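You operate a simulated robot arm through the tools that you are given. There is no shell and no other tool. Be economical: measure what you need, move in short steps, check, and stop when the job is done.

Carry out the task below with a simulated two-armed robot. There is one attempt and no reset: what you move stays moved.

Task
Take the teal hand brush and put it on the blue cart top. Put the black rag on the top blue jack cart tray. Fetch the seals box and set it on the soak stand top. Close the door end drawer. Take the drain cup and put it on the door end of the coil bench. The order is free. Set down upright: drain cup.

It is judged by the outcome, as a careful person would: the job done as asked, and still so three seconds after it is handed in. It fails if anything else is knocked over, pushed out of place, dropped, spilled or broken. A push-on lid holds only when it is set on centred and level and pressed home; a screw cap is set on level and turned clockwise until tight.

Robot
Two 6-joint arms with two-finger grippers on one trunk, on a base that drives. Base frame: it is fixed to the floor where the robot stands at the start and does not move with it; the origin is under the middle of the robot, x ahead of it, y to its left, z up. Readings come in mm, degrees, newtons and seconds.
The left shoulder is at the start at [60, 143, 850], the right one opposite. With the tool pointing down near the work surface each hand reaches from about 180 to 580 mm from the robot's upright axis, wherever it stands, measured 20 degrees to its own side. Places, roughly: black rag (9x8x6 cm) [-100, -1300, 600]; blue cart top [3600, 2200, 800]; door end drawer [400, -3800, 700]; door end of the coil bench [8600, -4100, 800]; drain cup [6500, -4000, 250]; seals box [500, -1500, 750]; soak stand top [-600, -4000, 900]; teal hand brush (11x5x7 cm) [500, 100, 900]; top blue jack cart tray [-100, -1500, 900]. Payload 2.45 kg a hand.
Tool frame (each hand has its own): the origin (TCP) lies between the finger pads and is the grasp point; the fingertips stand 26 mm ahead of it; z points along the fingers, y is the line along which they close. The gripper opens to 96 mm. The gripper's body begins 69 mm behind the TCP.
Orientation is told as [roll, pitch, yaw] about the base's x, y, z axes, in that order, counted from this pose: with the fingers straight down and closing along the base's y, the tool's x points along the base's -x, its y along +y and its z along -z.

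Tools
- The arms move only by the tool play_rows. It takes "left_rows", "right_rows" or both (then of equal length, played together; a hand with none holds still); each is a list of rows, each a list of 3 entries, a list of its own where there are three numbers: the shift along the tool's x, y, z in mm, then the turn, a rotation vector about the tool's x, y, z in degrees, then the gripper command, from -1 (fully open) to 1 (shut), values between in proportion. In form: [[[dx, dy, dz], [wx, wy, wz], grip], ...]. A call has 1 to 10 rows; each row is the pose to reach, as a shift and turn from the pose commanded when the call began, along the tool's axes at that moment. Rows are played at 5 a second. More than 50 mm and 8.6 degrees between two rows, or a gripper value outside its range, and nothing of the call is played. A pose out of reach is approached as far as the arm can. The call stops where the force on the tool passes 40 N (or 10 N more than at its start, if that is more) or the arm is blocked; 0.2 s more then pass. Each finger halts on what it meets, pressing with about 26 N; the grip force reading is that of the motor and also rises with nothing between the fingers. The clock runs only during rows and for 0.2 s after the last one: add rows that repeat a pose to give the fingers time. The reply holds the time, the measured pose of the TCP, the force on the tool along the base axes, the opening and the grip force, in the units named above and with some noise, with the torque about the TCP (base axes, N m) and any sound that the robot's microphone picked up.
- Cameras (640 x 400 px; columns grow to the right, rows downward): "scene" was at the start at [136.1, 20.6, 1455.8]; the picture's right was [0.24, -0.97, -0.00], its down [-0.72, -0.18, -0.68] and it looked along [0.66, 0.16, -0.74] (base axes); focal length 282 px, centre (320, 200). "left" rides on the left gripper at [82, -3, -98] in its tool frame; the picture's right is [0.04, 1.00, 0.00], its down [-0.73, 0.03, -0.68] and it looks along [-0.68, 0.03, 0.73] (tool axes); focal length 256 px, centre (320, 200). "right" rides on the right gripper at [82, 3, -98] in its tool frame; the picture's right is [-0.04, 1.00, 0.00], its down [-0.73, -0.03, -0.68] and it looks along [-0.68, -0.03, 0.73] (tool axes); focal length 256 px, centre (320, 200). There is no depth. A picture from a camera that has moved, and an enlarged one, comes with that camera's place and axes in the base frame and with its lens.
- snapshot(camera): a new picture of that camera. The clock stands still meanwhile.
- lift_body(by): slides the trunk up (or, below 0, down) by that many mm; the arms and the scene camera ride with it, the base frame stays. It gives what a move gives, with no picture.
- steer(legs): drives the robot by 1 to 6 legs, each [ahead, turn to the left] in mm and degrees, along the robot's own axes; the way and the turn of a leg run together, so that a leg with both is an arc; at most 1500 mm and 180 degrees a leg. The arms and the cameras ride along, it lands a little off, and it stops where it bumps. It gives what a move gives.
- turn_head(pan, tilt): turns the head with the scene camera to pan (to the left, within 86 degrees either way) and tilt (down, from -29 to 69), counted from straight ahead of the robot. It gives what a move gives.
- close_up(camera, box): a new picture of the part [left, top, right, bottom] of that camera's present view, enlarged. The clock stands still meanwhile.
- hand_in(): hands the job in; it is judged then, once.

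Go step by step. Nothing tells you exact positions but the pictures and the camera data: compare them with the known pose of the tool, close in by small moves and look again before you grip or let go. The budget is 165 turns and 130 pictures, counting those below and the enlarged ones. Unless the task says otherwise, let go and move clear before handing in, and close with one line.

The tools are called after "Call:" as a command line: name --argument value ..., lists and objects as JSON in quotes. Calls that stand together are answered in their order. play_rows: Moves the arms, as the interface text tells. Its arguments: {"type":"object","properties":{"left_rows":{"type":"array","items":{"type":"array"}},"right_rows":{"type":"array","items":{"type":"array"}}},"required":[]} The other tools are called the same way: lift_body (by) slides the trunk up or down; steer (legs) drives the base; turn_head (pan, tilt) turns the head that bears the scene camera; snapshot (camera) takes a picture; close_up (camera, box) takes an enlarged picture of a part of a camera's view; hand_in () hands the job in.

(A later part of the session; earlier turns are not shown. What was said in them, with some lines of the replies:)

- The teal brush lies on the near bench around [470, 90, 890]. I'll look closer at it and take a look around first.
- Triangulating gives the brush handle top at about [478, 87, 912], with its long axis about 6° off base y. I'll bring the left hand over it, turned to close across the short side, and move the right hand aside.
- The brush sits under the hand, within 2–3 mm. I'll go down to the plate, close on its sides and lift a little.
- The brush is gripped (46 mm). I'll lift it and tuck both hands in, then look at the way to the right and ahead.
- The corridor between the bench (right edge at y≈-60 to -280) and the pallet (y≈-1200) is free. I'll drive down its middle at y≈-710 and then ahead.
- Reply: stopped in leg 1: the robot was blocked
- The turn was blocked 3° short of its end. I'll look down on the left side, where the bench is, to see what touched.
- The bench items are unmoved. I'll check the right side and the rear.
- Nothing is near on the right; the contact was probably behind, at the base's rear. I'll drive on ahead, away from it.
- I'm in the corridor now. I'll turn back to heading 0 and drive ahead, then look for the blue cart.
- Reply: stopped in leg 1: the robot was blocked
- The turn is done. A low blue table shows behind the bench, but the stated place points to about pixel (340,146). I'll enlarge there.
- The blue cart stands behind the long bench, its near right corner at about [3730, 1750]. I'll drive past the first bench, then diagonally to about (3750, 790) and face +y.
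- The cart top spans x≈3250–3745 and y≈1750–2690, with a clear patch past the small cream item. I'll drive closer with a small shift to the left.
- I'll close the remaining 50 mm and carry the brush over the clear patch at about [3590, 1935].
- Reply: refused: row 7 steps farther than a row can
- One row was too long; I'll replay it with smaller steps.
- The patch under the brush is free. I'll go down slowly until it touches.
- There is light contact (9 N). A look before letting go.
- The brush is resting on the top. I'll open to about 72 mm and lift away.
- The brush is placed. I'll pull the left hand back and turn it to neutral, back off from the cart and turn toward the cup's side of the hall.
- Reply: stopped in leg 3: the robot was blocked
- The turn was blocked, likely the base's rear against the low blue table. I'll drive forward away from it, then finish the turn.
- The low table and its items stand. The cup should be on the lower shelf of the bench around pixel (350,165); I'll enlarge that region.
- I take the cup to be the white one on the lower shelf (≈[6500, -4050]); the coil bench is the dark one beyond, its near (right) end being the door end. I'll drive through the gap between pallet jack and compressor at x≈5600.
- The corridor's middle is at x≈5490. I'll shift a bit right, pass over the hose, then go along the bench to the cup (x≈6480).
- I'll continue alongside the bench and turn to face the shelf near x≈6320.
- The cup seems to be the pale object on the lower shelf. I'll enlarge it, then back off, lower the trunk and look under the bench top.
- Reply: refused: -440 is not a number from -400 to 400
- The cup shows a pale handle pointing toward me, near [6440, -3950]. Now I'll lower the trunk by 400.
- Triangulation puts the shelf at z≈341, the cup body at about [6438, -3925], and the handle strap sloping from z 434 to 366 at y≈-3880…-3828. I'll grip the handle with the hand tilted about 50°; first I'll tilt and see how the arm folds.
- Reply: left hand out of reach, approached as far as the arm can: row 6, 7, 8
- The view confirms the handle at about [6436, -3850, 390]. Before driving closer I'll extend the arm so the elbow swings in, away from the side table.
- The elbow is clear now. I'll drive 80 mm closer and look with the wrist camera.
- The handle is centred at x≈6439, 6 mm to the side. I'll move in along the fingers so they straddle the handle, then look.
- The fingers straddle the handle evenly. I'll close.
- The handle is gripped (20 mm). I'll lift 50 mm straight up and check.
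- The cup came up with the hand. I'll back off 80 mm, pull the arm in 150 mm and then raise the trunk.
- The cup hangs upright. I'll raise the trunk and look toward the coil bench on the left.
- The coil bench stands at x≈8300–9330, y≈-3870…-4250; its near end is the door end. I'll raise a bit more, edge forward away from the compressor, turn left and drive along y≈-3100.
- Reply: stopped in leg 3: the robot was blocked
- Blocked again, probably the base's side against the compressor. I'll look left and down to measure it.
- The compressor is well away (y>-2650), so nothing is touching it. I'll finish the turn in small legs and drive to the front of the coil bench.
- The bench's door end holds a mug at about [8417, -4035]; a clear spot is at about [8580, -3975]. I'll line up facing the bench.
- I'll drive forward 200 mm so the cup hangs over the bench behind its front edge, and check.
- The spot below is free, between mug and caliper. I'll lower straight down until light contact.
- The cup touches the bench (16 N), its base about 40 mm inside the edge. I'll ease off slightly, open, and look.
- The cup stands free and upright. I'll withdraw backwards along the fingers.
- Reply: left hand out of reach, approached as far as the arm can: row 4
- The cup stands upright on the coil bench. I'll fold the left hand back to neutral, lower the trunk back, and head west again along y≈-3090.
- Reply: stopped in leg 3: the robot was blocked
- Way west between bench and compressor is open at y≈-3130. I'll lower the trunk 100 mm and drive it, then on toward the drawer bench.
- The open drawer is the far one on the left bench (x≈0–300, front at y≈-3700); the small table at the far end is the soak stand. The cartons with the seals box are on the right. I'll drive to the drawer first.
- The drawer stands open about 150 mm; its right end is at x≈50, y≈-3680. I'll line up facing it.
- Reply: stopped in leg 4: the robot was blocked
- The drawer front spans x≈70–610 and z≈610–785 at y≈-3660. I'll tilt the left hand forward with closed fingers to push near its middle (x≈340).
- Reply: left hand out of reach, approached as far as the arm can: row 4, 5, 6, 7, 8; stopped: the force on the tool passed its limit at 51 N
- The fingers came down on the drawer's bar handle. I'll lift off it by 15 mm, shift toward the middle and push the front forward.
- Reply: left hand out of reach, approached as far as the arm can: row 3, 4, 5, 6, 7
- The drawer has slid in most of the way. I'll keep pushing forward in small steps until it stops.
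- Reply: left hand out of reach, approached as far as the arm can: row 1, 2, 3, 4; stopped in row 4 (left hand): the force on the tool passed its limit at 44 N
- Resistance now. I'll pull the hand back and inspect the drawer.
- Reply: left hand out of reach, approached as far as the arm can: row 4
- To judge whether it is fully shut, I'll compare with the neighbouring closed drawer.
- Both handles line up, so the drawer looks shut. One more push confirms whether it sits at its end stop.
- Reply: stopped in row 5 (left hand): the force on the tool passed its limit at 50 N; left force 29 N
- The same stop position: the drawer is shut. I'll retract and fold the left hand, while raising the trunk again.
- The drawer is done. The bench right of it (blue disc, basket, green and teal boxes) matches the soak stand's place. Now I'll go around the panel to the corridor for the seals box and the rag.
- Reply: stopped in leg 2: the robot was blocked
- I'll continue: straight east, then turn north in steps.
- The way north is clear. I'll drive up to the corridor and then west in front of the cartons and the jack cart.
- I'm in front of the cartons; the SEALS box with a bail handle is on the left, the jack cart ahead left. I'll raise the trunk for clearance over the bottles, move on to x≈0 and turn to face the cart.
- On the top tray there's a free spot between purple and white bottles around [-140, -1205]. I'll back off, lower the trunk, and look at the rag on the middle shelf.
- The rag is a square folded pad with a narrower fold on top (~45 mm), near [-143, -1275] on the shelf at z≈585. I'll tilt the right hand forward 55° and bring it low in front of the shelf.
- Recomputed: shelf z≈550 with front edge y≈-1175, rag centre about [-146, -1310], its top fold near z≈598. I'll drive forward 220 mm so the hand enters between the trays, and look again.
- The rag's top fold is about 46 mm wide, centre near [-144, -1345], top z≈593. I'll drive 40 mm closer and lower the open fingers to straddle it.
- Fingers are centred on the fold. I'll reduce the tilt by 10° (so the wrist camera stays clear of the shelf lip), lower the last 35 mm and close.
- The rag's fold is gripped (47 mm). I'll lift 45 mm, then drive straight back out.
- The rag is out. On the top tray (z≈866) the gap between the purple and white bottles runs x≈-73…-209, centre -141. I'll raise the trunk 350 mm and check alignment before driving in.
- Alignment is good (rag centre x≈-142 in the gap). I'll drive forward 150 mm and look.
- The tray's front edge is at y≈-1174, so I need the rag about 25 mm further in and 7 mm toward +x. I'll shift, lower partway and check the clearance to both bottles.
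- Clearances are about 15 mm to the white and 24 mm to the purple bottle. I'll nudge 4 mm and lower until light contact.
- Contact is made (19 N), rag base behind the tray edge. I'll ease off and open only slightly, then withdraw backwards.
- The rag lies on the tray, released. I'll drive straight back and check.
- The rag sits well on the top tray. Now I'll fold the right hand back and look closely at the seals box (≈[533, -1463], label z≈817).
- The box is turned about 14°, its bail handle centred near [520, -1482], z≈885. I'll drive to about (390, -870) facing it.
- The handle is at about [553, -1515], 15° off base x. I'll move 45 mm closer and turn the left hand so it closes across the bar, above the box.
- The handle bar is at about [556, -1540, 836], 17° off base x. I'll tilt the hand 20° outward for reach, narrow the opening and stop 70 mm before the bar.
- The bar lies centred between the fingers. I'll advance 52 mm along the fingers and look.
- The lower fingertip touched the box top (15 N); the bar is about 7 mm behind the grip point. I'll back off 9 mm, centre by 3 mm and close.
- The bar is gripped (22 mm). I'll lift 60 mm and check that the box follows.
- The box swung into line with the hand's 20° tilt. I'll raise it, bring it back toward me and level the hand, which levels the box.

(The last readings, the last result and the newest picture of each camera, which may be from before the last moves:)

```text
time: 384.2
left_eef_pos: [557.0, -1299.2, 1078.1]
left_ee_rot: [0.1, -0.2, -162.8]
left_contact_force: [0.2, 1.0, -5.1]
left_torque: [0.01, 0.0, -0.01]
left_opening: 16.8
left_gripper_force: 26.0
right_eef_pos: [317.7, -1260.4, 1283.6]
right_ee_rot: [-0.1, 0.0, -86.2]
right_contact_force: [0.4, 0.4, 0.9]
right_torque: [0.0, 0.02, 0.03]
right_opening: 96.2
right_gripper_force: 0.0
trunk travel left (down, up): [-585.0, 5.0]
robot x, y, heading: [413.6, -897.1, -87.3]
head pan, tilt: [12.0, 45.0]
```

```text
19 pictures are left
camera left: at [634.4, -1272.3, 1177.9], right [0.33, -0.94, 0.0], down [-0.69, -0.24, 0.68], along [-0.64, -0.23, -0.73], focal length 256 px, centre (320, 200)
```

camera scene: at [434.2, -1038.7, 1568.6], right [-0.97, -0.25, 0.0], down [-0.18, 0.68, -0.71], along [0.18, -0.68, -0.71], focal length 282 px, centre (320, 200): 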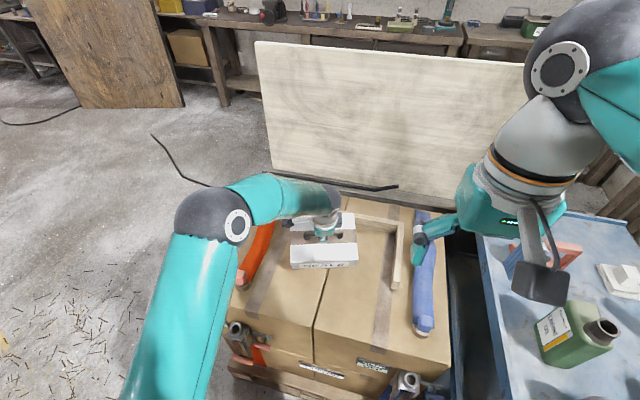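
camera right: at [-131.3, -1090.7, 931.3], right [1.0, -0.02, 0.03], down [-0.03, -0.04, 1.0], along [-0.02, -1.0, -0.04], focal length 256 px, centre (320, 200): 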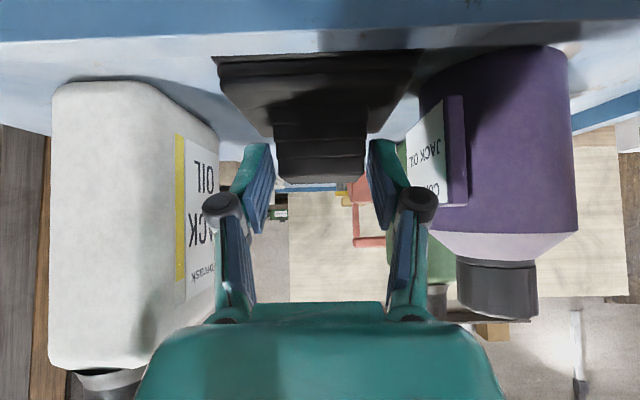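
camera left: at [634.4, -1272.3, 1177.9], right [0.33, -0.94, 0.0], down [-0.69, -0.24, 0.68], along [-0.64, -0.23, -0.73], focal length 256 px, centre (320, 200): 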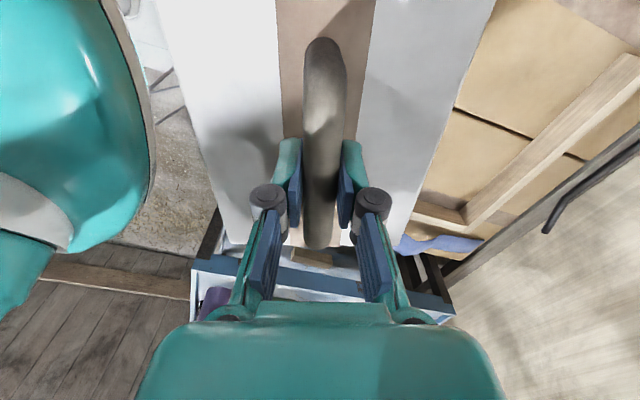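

The box hangs level. I'll back off and start driving around to the soak stand.

Call:
steer --legs '[[-170, 0], [0, 44]]'

Call:
steer --legs '[[0, 43]]'

```text
time: 388.0
left_eef_pos: [790.2, -909.4, 1077.5]
left_ee_rot: [0.1, -0.2, -117.8]
left_contact_force: [-0.1, 0.2, -4.9]
left_torque: [0.01, -0.02, -0.01]
left_opening: 16.9
left_gripper_force: 25.9
right_eef_pos: [592.0, -1051.5, 1281.8]
right_ee_rot: [-0.1, 0.0, -41.2]
right_contact_force: [0.2, 0.3, 0.9]
right_torque: [0.01, 0.02, 0.01]
right_opening: 96.1
right_gripper_force: 0.1
trunk travel left (down, up): [-585.0, 5.0]
robot x, y, heading: [383.2, -751.9, -42.9]
head pan, tilt: [12.0, 45.0]
```

```text
time: 390.7
left_eef_pos: [789.1, -585.2, 1077.1]
left_ee_rot: [0.1, -0.1, -74.3]
left_contact_force: [-1.1, -0.2, -4.0]
left_torque: [0.04, -0.01, 0.01]
left_opening: 17.2
left_gripper_force: 25.9
right_eef_pos: [742.7, -824.1, 1284.1]
right_ee_rot: [-0.1, 0.0, 2.3]
right_contact_force: [0.4, 0.1, 0.1]
right_torque: [0.04, 0.0, -0.02]
right_opening: 95.7
right_gripper_force: 0.0
trunk travel left (down, up): [-585.0, 5.0]
robot x, y, heading: [384.9, -779.2, 0.5]
head pan, tilt: [12.0, 45.0]
```

Call:
steer --legs '[[1350, 0], [0, -44]]'

Call:
steer --legs '[[0, -44]]'

```text
time: 399.9
left_eef_pos: [2188.9, -883.2, 1078.1]
left_ee_rot: [0.1, 0.0, -117.1]
left_contact_force: [0.3, 0.8, -4.9]
left_torque: [0.02, -0.01, 0.01]
left_opening: 17.0
left_gripper_force: 25.8
right_eef_pos: [1993.8, -1027.5, 1284.6]
right_ee_rot: [-0.2, 0.0, -40.6]
right_contact_force: [0.7, 1.1, -0.1]
right_torque: [0.01, 0.01, -0.01]
right_opening: 95.9
right_gripper_force: 0.2
trunk travel left (down, up): [-585.0, 5.0]
robot x, y, heading: [1783.2, -728.0, -42.4]
head pan, tilt: [12.0, 45.0]
```

```text
time: 402.6
left_eef_pos: [1967.4, -1126.1, 1077.7]
left_ee_rot: [0.0, 0.0, -161.2]
left_contact_force: [0.2, -0.6, -4.2]
left_torque: [0.01, 0.0, -0.02]
left_opening: 17.0
left_gripper_force: 26.1
right_eef_pos: [1725.6, -1093.5, 1284.8]
right_ee_rot: [-0.1, 0.1, -84.6]
right_contact_force: [0.3, -0.3, -0.2]
right_torque: [0.04, 0.03, -0.01]
right_opening: 95.9
right_gripper_force: 0.1
trunk travel left (down, up): [-585.0, 5.0]
robot x, y, heading: [1812.0, -729.1, -85.9]
head pan, tilt: [12.0, 45.0]
```

Call:
steer --legs '[[0, -6], [1500, 0], [850, 0], [0, -42]]'

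Call:
steer --legs '[[0, -43]]'

```text
time: 417.1
left_eef_pos: [1548.7, -3471.4, 1079.4]
left_ee_rot: [0.0, -0.3, 151.1]
left_contact_force: [0.2, 0.2, -4.5]
left_torque: [0.07, 0.12, -0.01]
left_opening: 18.0
left_gripper_force: 25.8
right_eef_pos: [1409.2, -3272.0, 1285.7]
right_ee_rot: [-0.1, 0.0, -132.2]
right_contact_force: [0.0, -0.3, -0.5]
right_torque: [-0.01, 0.03, 0.02]
right_opening: 95.9
right_gripper_force: 0.1
trunk travel left (down, up): [-585.0, 5.0]
robot x, y, heading: [1750.5, -3101.3, -133.7]
head pan, tilt: [12.0, 45.0]
```

```text
time: 419.8
left_eef_pos: [1348.3, -3228.9, 1079.6]
left_ee_rot: [0.0, -0.1, 107.3]
left_contact_force: [-0.1, 0.0, -4.6]
left_torque: [0.19, 0.08, 0.01]
left_opening: 17.6
left_gripper_force: 25.9
right_eef_pos: [1385.8, -2987.5, 1285.6]
right_ee_rot: [-0.2, 0.1, -176.0]
right_contact_force: [-0.3, 1.0, -0.6]
right_torque: [0.02, -0.01, 0.01]
right_opening: 96.0
right_gripper_force: 0.1
trunk travel left (down, up): [-585.0, 5.0]
robot x, y, heading: [1747.8, -3132.2, -176.7]
head pan, tilt: [12.0, 45.0]
```

Holding well. I'll drive west along y≈-3150 to x≈-450 and turn toward the stand.

Call:
steer --legs '[[0, -1.5], [1500, 0], [690, 0], [0, 44]]'

Call:
steer --legs '[[0, 43]]'

Call:
turn_head --pan 10 --tilt 42

Call:
snapshot --camera "scene"

```text
time: 433.3
left_eef_pos: [-672.4, -3513.5, 1079.2]
left_ee_rot: [0.0, 0.0, 148.1]
left_contact_force: [-0.1, 0.7, -4.3]
left_torque: [0.05, 0.08, 0.0]
left_opening: 17.7
left_gripper_force: 25.9
right_eef_pos: [-800.7, -3307.1, 1285.8]
right_ee_rot: [-0.1, 0.1, -135.1]
right_contact_force: [0.2, -0.5, -0.9]
right_torque: [-0.01, 0.02, 0.0]
right_opening: 96.1
right_gripper_force: 0.1
trunk travel left (down, up): [-585.0, 5.0]
robot x, y, heading: [-447.4, -3158.3, -136.2]
head pan, tilt: [12.0, 45.0]
```

```text
time: 435.9
left_eef_pos: [-374.6, -3574.3, 1080.3]
left_ee_rot: [-0.1, -0.1, -169.3]
left_contact_force: [-0.1, 0.3, -5.0]
left_torque: [-0.04, 0.15, -0.01]
left_opening: 17.5
left_gripper_force: 26.0
right_eef_pos: [-608.6, -3508.6, 1286.5]
right_ee_rot: [-0.1, 0.2, -92.7]
right_contact_force: [0.0, -0.2, -0.1]
right_torque: [0.02, -0.03, -0.03]
right_opening: 96.0
right_gripper_force: 0.0
trunk travel left (down, up): [-585.0, 5.0]
robot x, y, heading: [-476.1, -3159.7, -93.8]
head pan, tilt: [12.0, 45.0]
```

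```text
time: 436.6
left_eef_pos: [-373.2, -3573.5, 1081.0]
left_ee_rot: [0.0, -0.2, -169.3]
left_contact_force: [0.4, -1.0, -4.6]
left_torque: [-0.05, 0.18, -0.01]
left_opening: 17.6
left_gripper_force: 26.1
right_eef_pos: [-607.2, -3508.4, 1286.8]
right_ee_rot: [-0.1, 0.0, -92.5]
right_contact_force: [0.4, 0.4, -0.3]
right_torque: [0.0, 0.06, 0.0]
right_opening: 95.8
right_gripper_force: 0.1
trunk travel left (down, up): [-585.0, 5.0]
robot x, y, heading: [-477.4, -3161.8, -94.1]
head pan, tilt: [10.0, 42.0]
```

```text
18 pictures are left
camera scene: at [-472.4, -3302.2, 1572.9], right [-0.99, -0.1, 0.0], down [-0.07, 0.67, -0.74], along [0.08, -0.74, -0.67], focal length 282 px, centre (320, 200)
```

scene: 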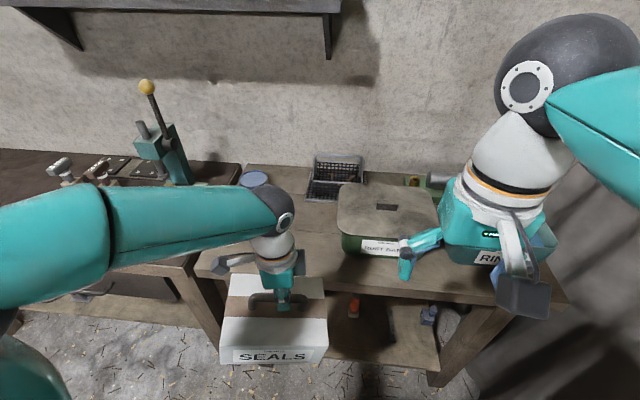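

The free area of the stand is left of the green box: x≈-470…-110, y≈-3760…-4050. I'll turn slightly left, drive up, and aim for [-295, -3890].

Call:
steer --legs '[[0, 8], [185, 0]]'

Call:
snapshot --camera "scene"

```text
time: 438.8
left_eef_pos: [-300.9, -3744.7, 1080.2]
left_ee_rot: [0.0, -0.1, -160.9]
left_contact_force: [0.5, -0.2, -5.1]
left_torque: [-0.03, 0.17, 0.03]
left_opening: 17.7
left_gripper_force: 26.2
right_eef_pos: [-541.1, -3714.3, 1286.0]
right_ee_rot: [-0.1, 0.1, -84.1]
right_contact_force: [0.1, -1.4, 0.2]
right_torque: [0.1, 0.04, 0.0]
right_opening: 95.8
right_gripper_force: 0.1
trunk travel left (down, up): [-585.0, 5.0]
robot x, y, heading: [-461.2, -3349.0, -85.6]
head pan, tilt: [10.0, 42.0]
```

```text
17 pictures are left
camera scene: at [-438.4, -3490.7, 1572.9], right [-0.97, -0.25, 0.0], down [-0.17, 0.65, -0.74], along [0.18, -0.72, -0.67], focal length 282 px, centre (320, 200)
```

scene: 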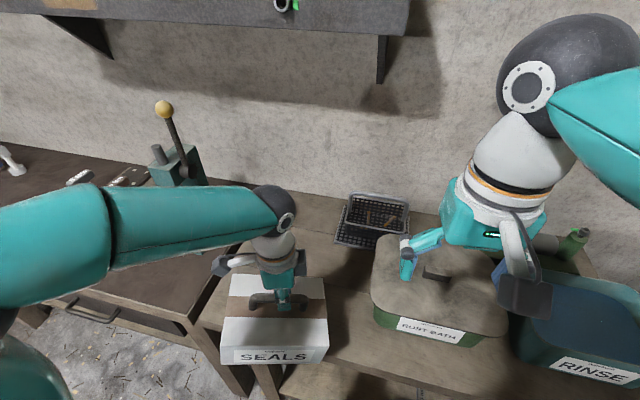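

I'll extend the hand over the stand, squaring the box to it, without lowering yet.

Call:
play_rows --left_rows '[[[-9, 29, 0], [0, 0, 4.8], 1], [[-18, 58, 0], [0, 0, 9.6], 1], [[-26, 86, 0], [0, 0, 14.4], 1], [[-34, 115, 0], [0, 0, 19], 1], [[-34, 115, 0], [0, 0, 19], 1]]'

Call:
snapshot --camera "scene"

Call:
snapshot --camera "left"

```text
time: 440.0
left_eef_pos: [-294.2, -3862.9, 1082.6]
left_ee_rot: [0.1, -0.1, -179.8]
left_contact_force: [0.4, 0.3, -4.8]
left_torque: [-0.02, 0.12, 0.02]
left_opening: 18.0
left_gripper_force: 25.7
right_eef_pos: [-542.7, -3713.0, 1288.1]
right_ee_rot: [-0.1, -0.1, -84.2]
right_contact_force: [-0.3, 0.0, -0.5]
right_torque: [0.0, 0.02, -0.01]
right_opening: 95.8
right_gripper_force: 0.1
trunk travel left (down, up): [-585.0, 5.0]
robot x, y, heading: [-460.9, -3349.9, -85.7]
head pan, tilt: [10.0, 42.0]
```

```text
16 pictures are left
camera scene: at [-439.0, -3488.2, 1573.2], right [-0.97, -0.25, 0.0], down [-0.17, 0.65, -0.74], along [0.18, -0.72, -0.67], focal length 282 px, centre (320, 200)
```

scene: 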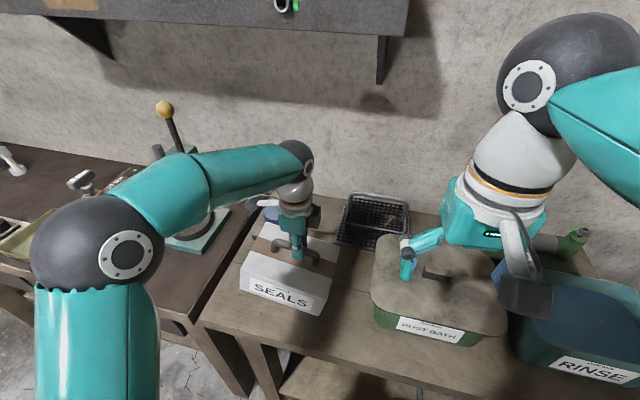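

```text
15 pictures are left
camera left: at [-213.2, -3859.9, 1182.8], right [0.04, -1.0, 0.0], down [-0.73, -0.03, 0.68], along [-0.68, -0.03, -0.73], focal length 256 px, centre (320, 200)
```

left: 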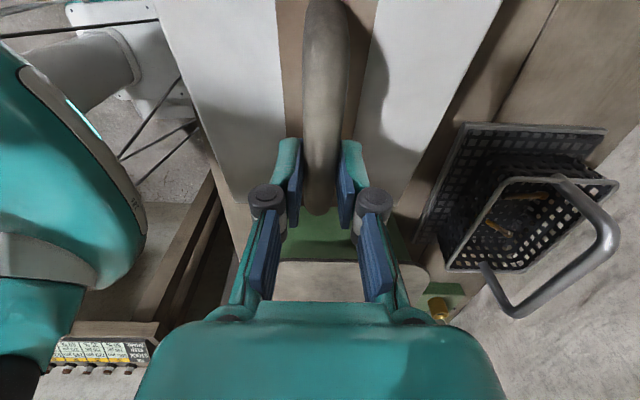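

The box is over free space about 100 mm behind the stand's edge. I'll lower it slowly until contact.

Call:
play_rows --left_rows '[[[0, 0, 20], [0, 0, 0], 1], [[0, 0, 40], [0, 0, 0], 1], [[0, 0, 50], [0, 0, 0], 1], [[0, 0, 57], [0, 0, 0], 1], [[0, 0, 64], [0, 0, 0], 1], [[0, 0, 70], [0, 0, 0], 1], [[0, 0, 76], [0, 0, 0], 1], [[0, 0, 82], [0, 0, 0], 1], [[0, 0, 88], [0, 0, 0], 1]]'

Call:
close_up --camera "scene" --box '[190, 180, 430, 370]'

```text
time: 441.4
left_eef_pos: [-296.1, -3863.6, 1016.6]
left_ee_rot: [0.5, -0.2, -179.7]
left_contact_force: [-0.7, 5.6, 10.9]
left_torque: [0.42, -0.1, 0.15]
left_opening: 16.5
left_gripper_force: 25.8
right_eef_pos: [-542.8, -3712.0, 1288.5]
right_ee_rot: [-0.2, 0.1, -84.2]
right_contact_force: [-0.5, 0.5, 0.0]
right_torque: [-0.02, 0.01, 0.01]
right_opening: 95.9
right_gripper_force: 0.0
trunk travel left (down, up): [-585.0, 5.0]
robot x, y, heading: [-464.7, -3348.7, -85.3]
head pan, tilt: [10.0, 42.0]
stopped in row 7 (left hand): the force on the tool passed its limit at 44 N (the readings are from after the stop); the commanded pose is now the measured one
```

```text
2.11 times, centred on (310, 275) of scene
camera zoom: at [-439.6, -3487.8, 1572.7], right [-0.97, -0.25, 0.0], down [-0.17, 0.65, -0.74], along [0.18, -0.72, -0.67], focal length 593 px, centre (341, 42)
```

zoom: 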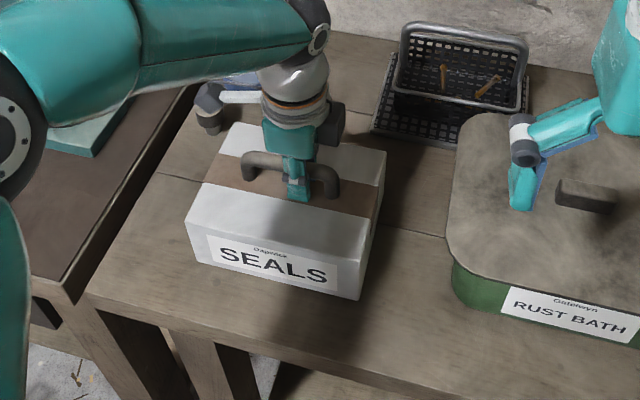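

The box is down on the stand (labels confirm: rust bath, rinse). I'll open moderately and lift the hand straight up.

Call:
play_rows --left_rows '[[[0, 0, 0], [0, 0, 0], 0.5], [[0, 0, 0], [0, 0, 0], 0.2], [[0, 0, 0], [0, 0, 0], 0], [[0, 0, 0], [0, 0, 0], 0], [[0, 0, -15], [0, 0, 0], 0], [[0, 0, -40], [0, 0, 0], 0], [[0, 0, -80], [0, 0, 0], 0], [[0, 0, -120], [0, 0, 0], 0]]'

Call:
snapshot --camera "scene"

```text
time: 443.2
left_eef_pos: [-295.1, -3862.1, 1135.7]
left_ee_rot: [0.5, -0.3, -179.8]
left_contact_force: [0.0, 0.1, 0.1]
left_torque: [0.0, -0.01, 0.02]
left_opening: 48.0
left_gripper_force: 0.0
right_eef_pos: [-542.6, -3712.3, 1288.4]
right_ee_rot: [-0.1, 0.0, -84.3]
right_contact_force: [-0.2, 0.4, -0.4]
right_torque: [0.0, -0.04, -0.01]
right_opening: 95.9
right_gripper_force: 0.0
trunk travel left (down, up): [-585.0, 5.0]
robot x, y, heading: [-462.7, -3346.2, -85.6]
head pan, tilt: [10.0, 42.0]
```

```text
13 pictures are left
camera scene: at [-439.3, -3488.5, 1573.1], right [-0.97, -0.25, 0.0], down [-0.17, 0.65, -0.74], along [0.18, -0.72, -0.67], focal length 282 px, centre (320, 200)
```

scene: 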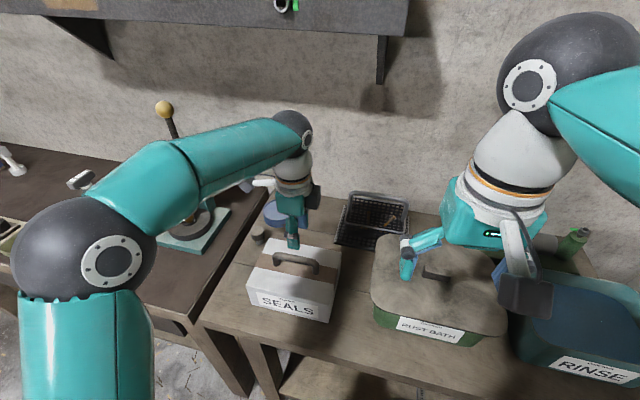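

The box sits flat on the soak stand. I'll back away and check stand and drawer once more.

Call:
steer --legs '[[-300, 0]]'

Call:
turn_head --pan 35 --tilt 35

Call:
snapshot --camera "scene"

```text
time: 445.3
left_eef_pos: [-320.1, -3556.2, 1134.6]
left_ee_rot: [0.6, -0.2, 179.8]
left_contact_force: [-0.4, 1.1, 0.2]
left_torque: [-0.02, -0.01, -0.02]
left_opening: 47.8
left_gripper_force: 0.1
right_eef_pos: [-569.1, -3403.3, 1287.7]
right_ee_rot: [0.0, 0.0, -84.7]
right_contact_force: [-0.1, 1.0, 0.1]
right_torque: [-0.01, -0.02, -0.01]
right_opening: 95.7
right_gripper_force: 0.1
trunk travel left (down, up): [-585.0, 5.0]
robot x, y, heading: [-484.1, -3043.5, -85.9]
head pan, tilt: [10.0, 42.0]
```

```text
time: 446.2
left_eef_pos: [-321.1, -3556.8, 1134.5]
left_ee_rot: [0.5, -0.1, 179.9]
left_contact_force: [-0.6, -0.2, 0.3]
left_torque: [0.03, -0.01, 0.01]
left_opening: 48.2
left_gripper_force: 0.0
right_eef_pos: [-566.7, -3404.8, 1289.0]
right_ee_rot: [-0.1, 0.0, -84.6]
right_contact_force: [0.0, 1.2, -0.7]
right_torque: [0.02, -0.03, -0.02]
right_opening: 96.1
right_gripper_force: 0.1
trunk travel left (down, up): [-585.0, 5.0]
robot x, y, heading: [-488.6, -3041.2, -86.0]
head pan, tilt: [35.0, 35.0]
```

```text
12 pictures are left
camera scene: at [-428.1, -3169.2, 1583.6], right [-0.78, -0.63, 0.0], down [-0.36, 0.45, -0.82], along [0.52, -0.64, -0.57], focal length 282 px, centre (320, 200)
```

scene: 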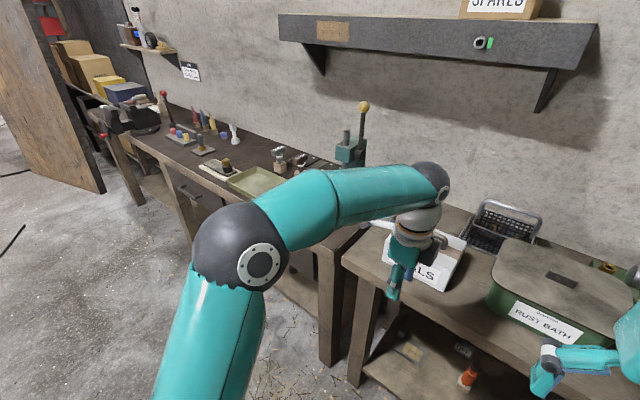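

The seals box is on the stand and the drawer front is flush with its neighbour. The hands are clear, so I'm handing in.

Call:
hand_in

```text
The job is handed in.
```

All five tasks are finished and handed in: brush on the blue cart top, rag on the top jack cart tray, seals box on the soak stand, door end drawer closed, and drain cup upright on the door end of the coil bench. Some base turns stopped early as "blocked" with no cause found, possibly once against the low blue table; in later pictures nothing looked moved or knocked over.
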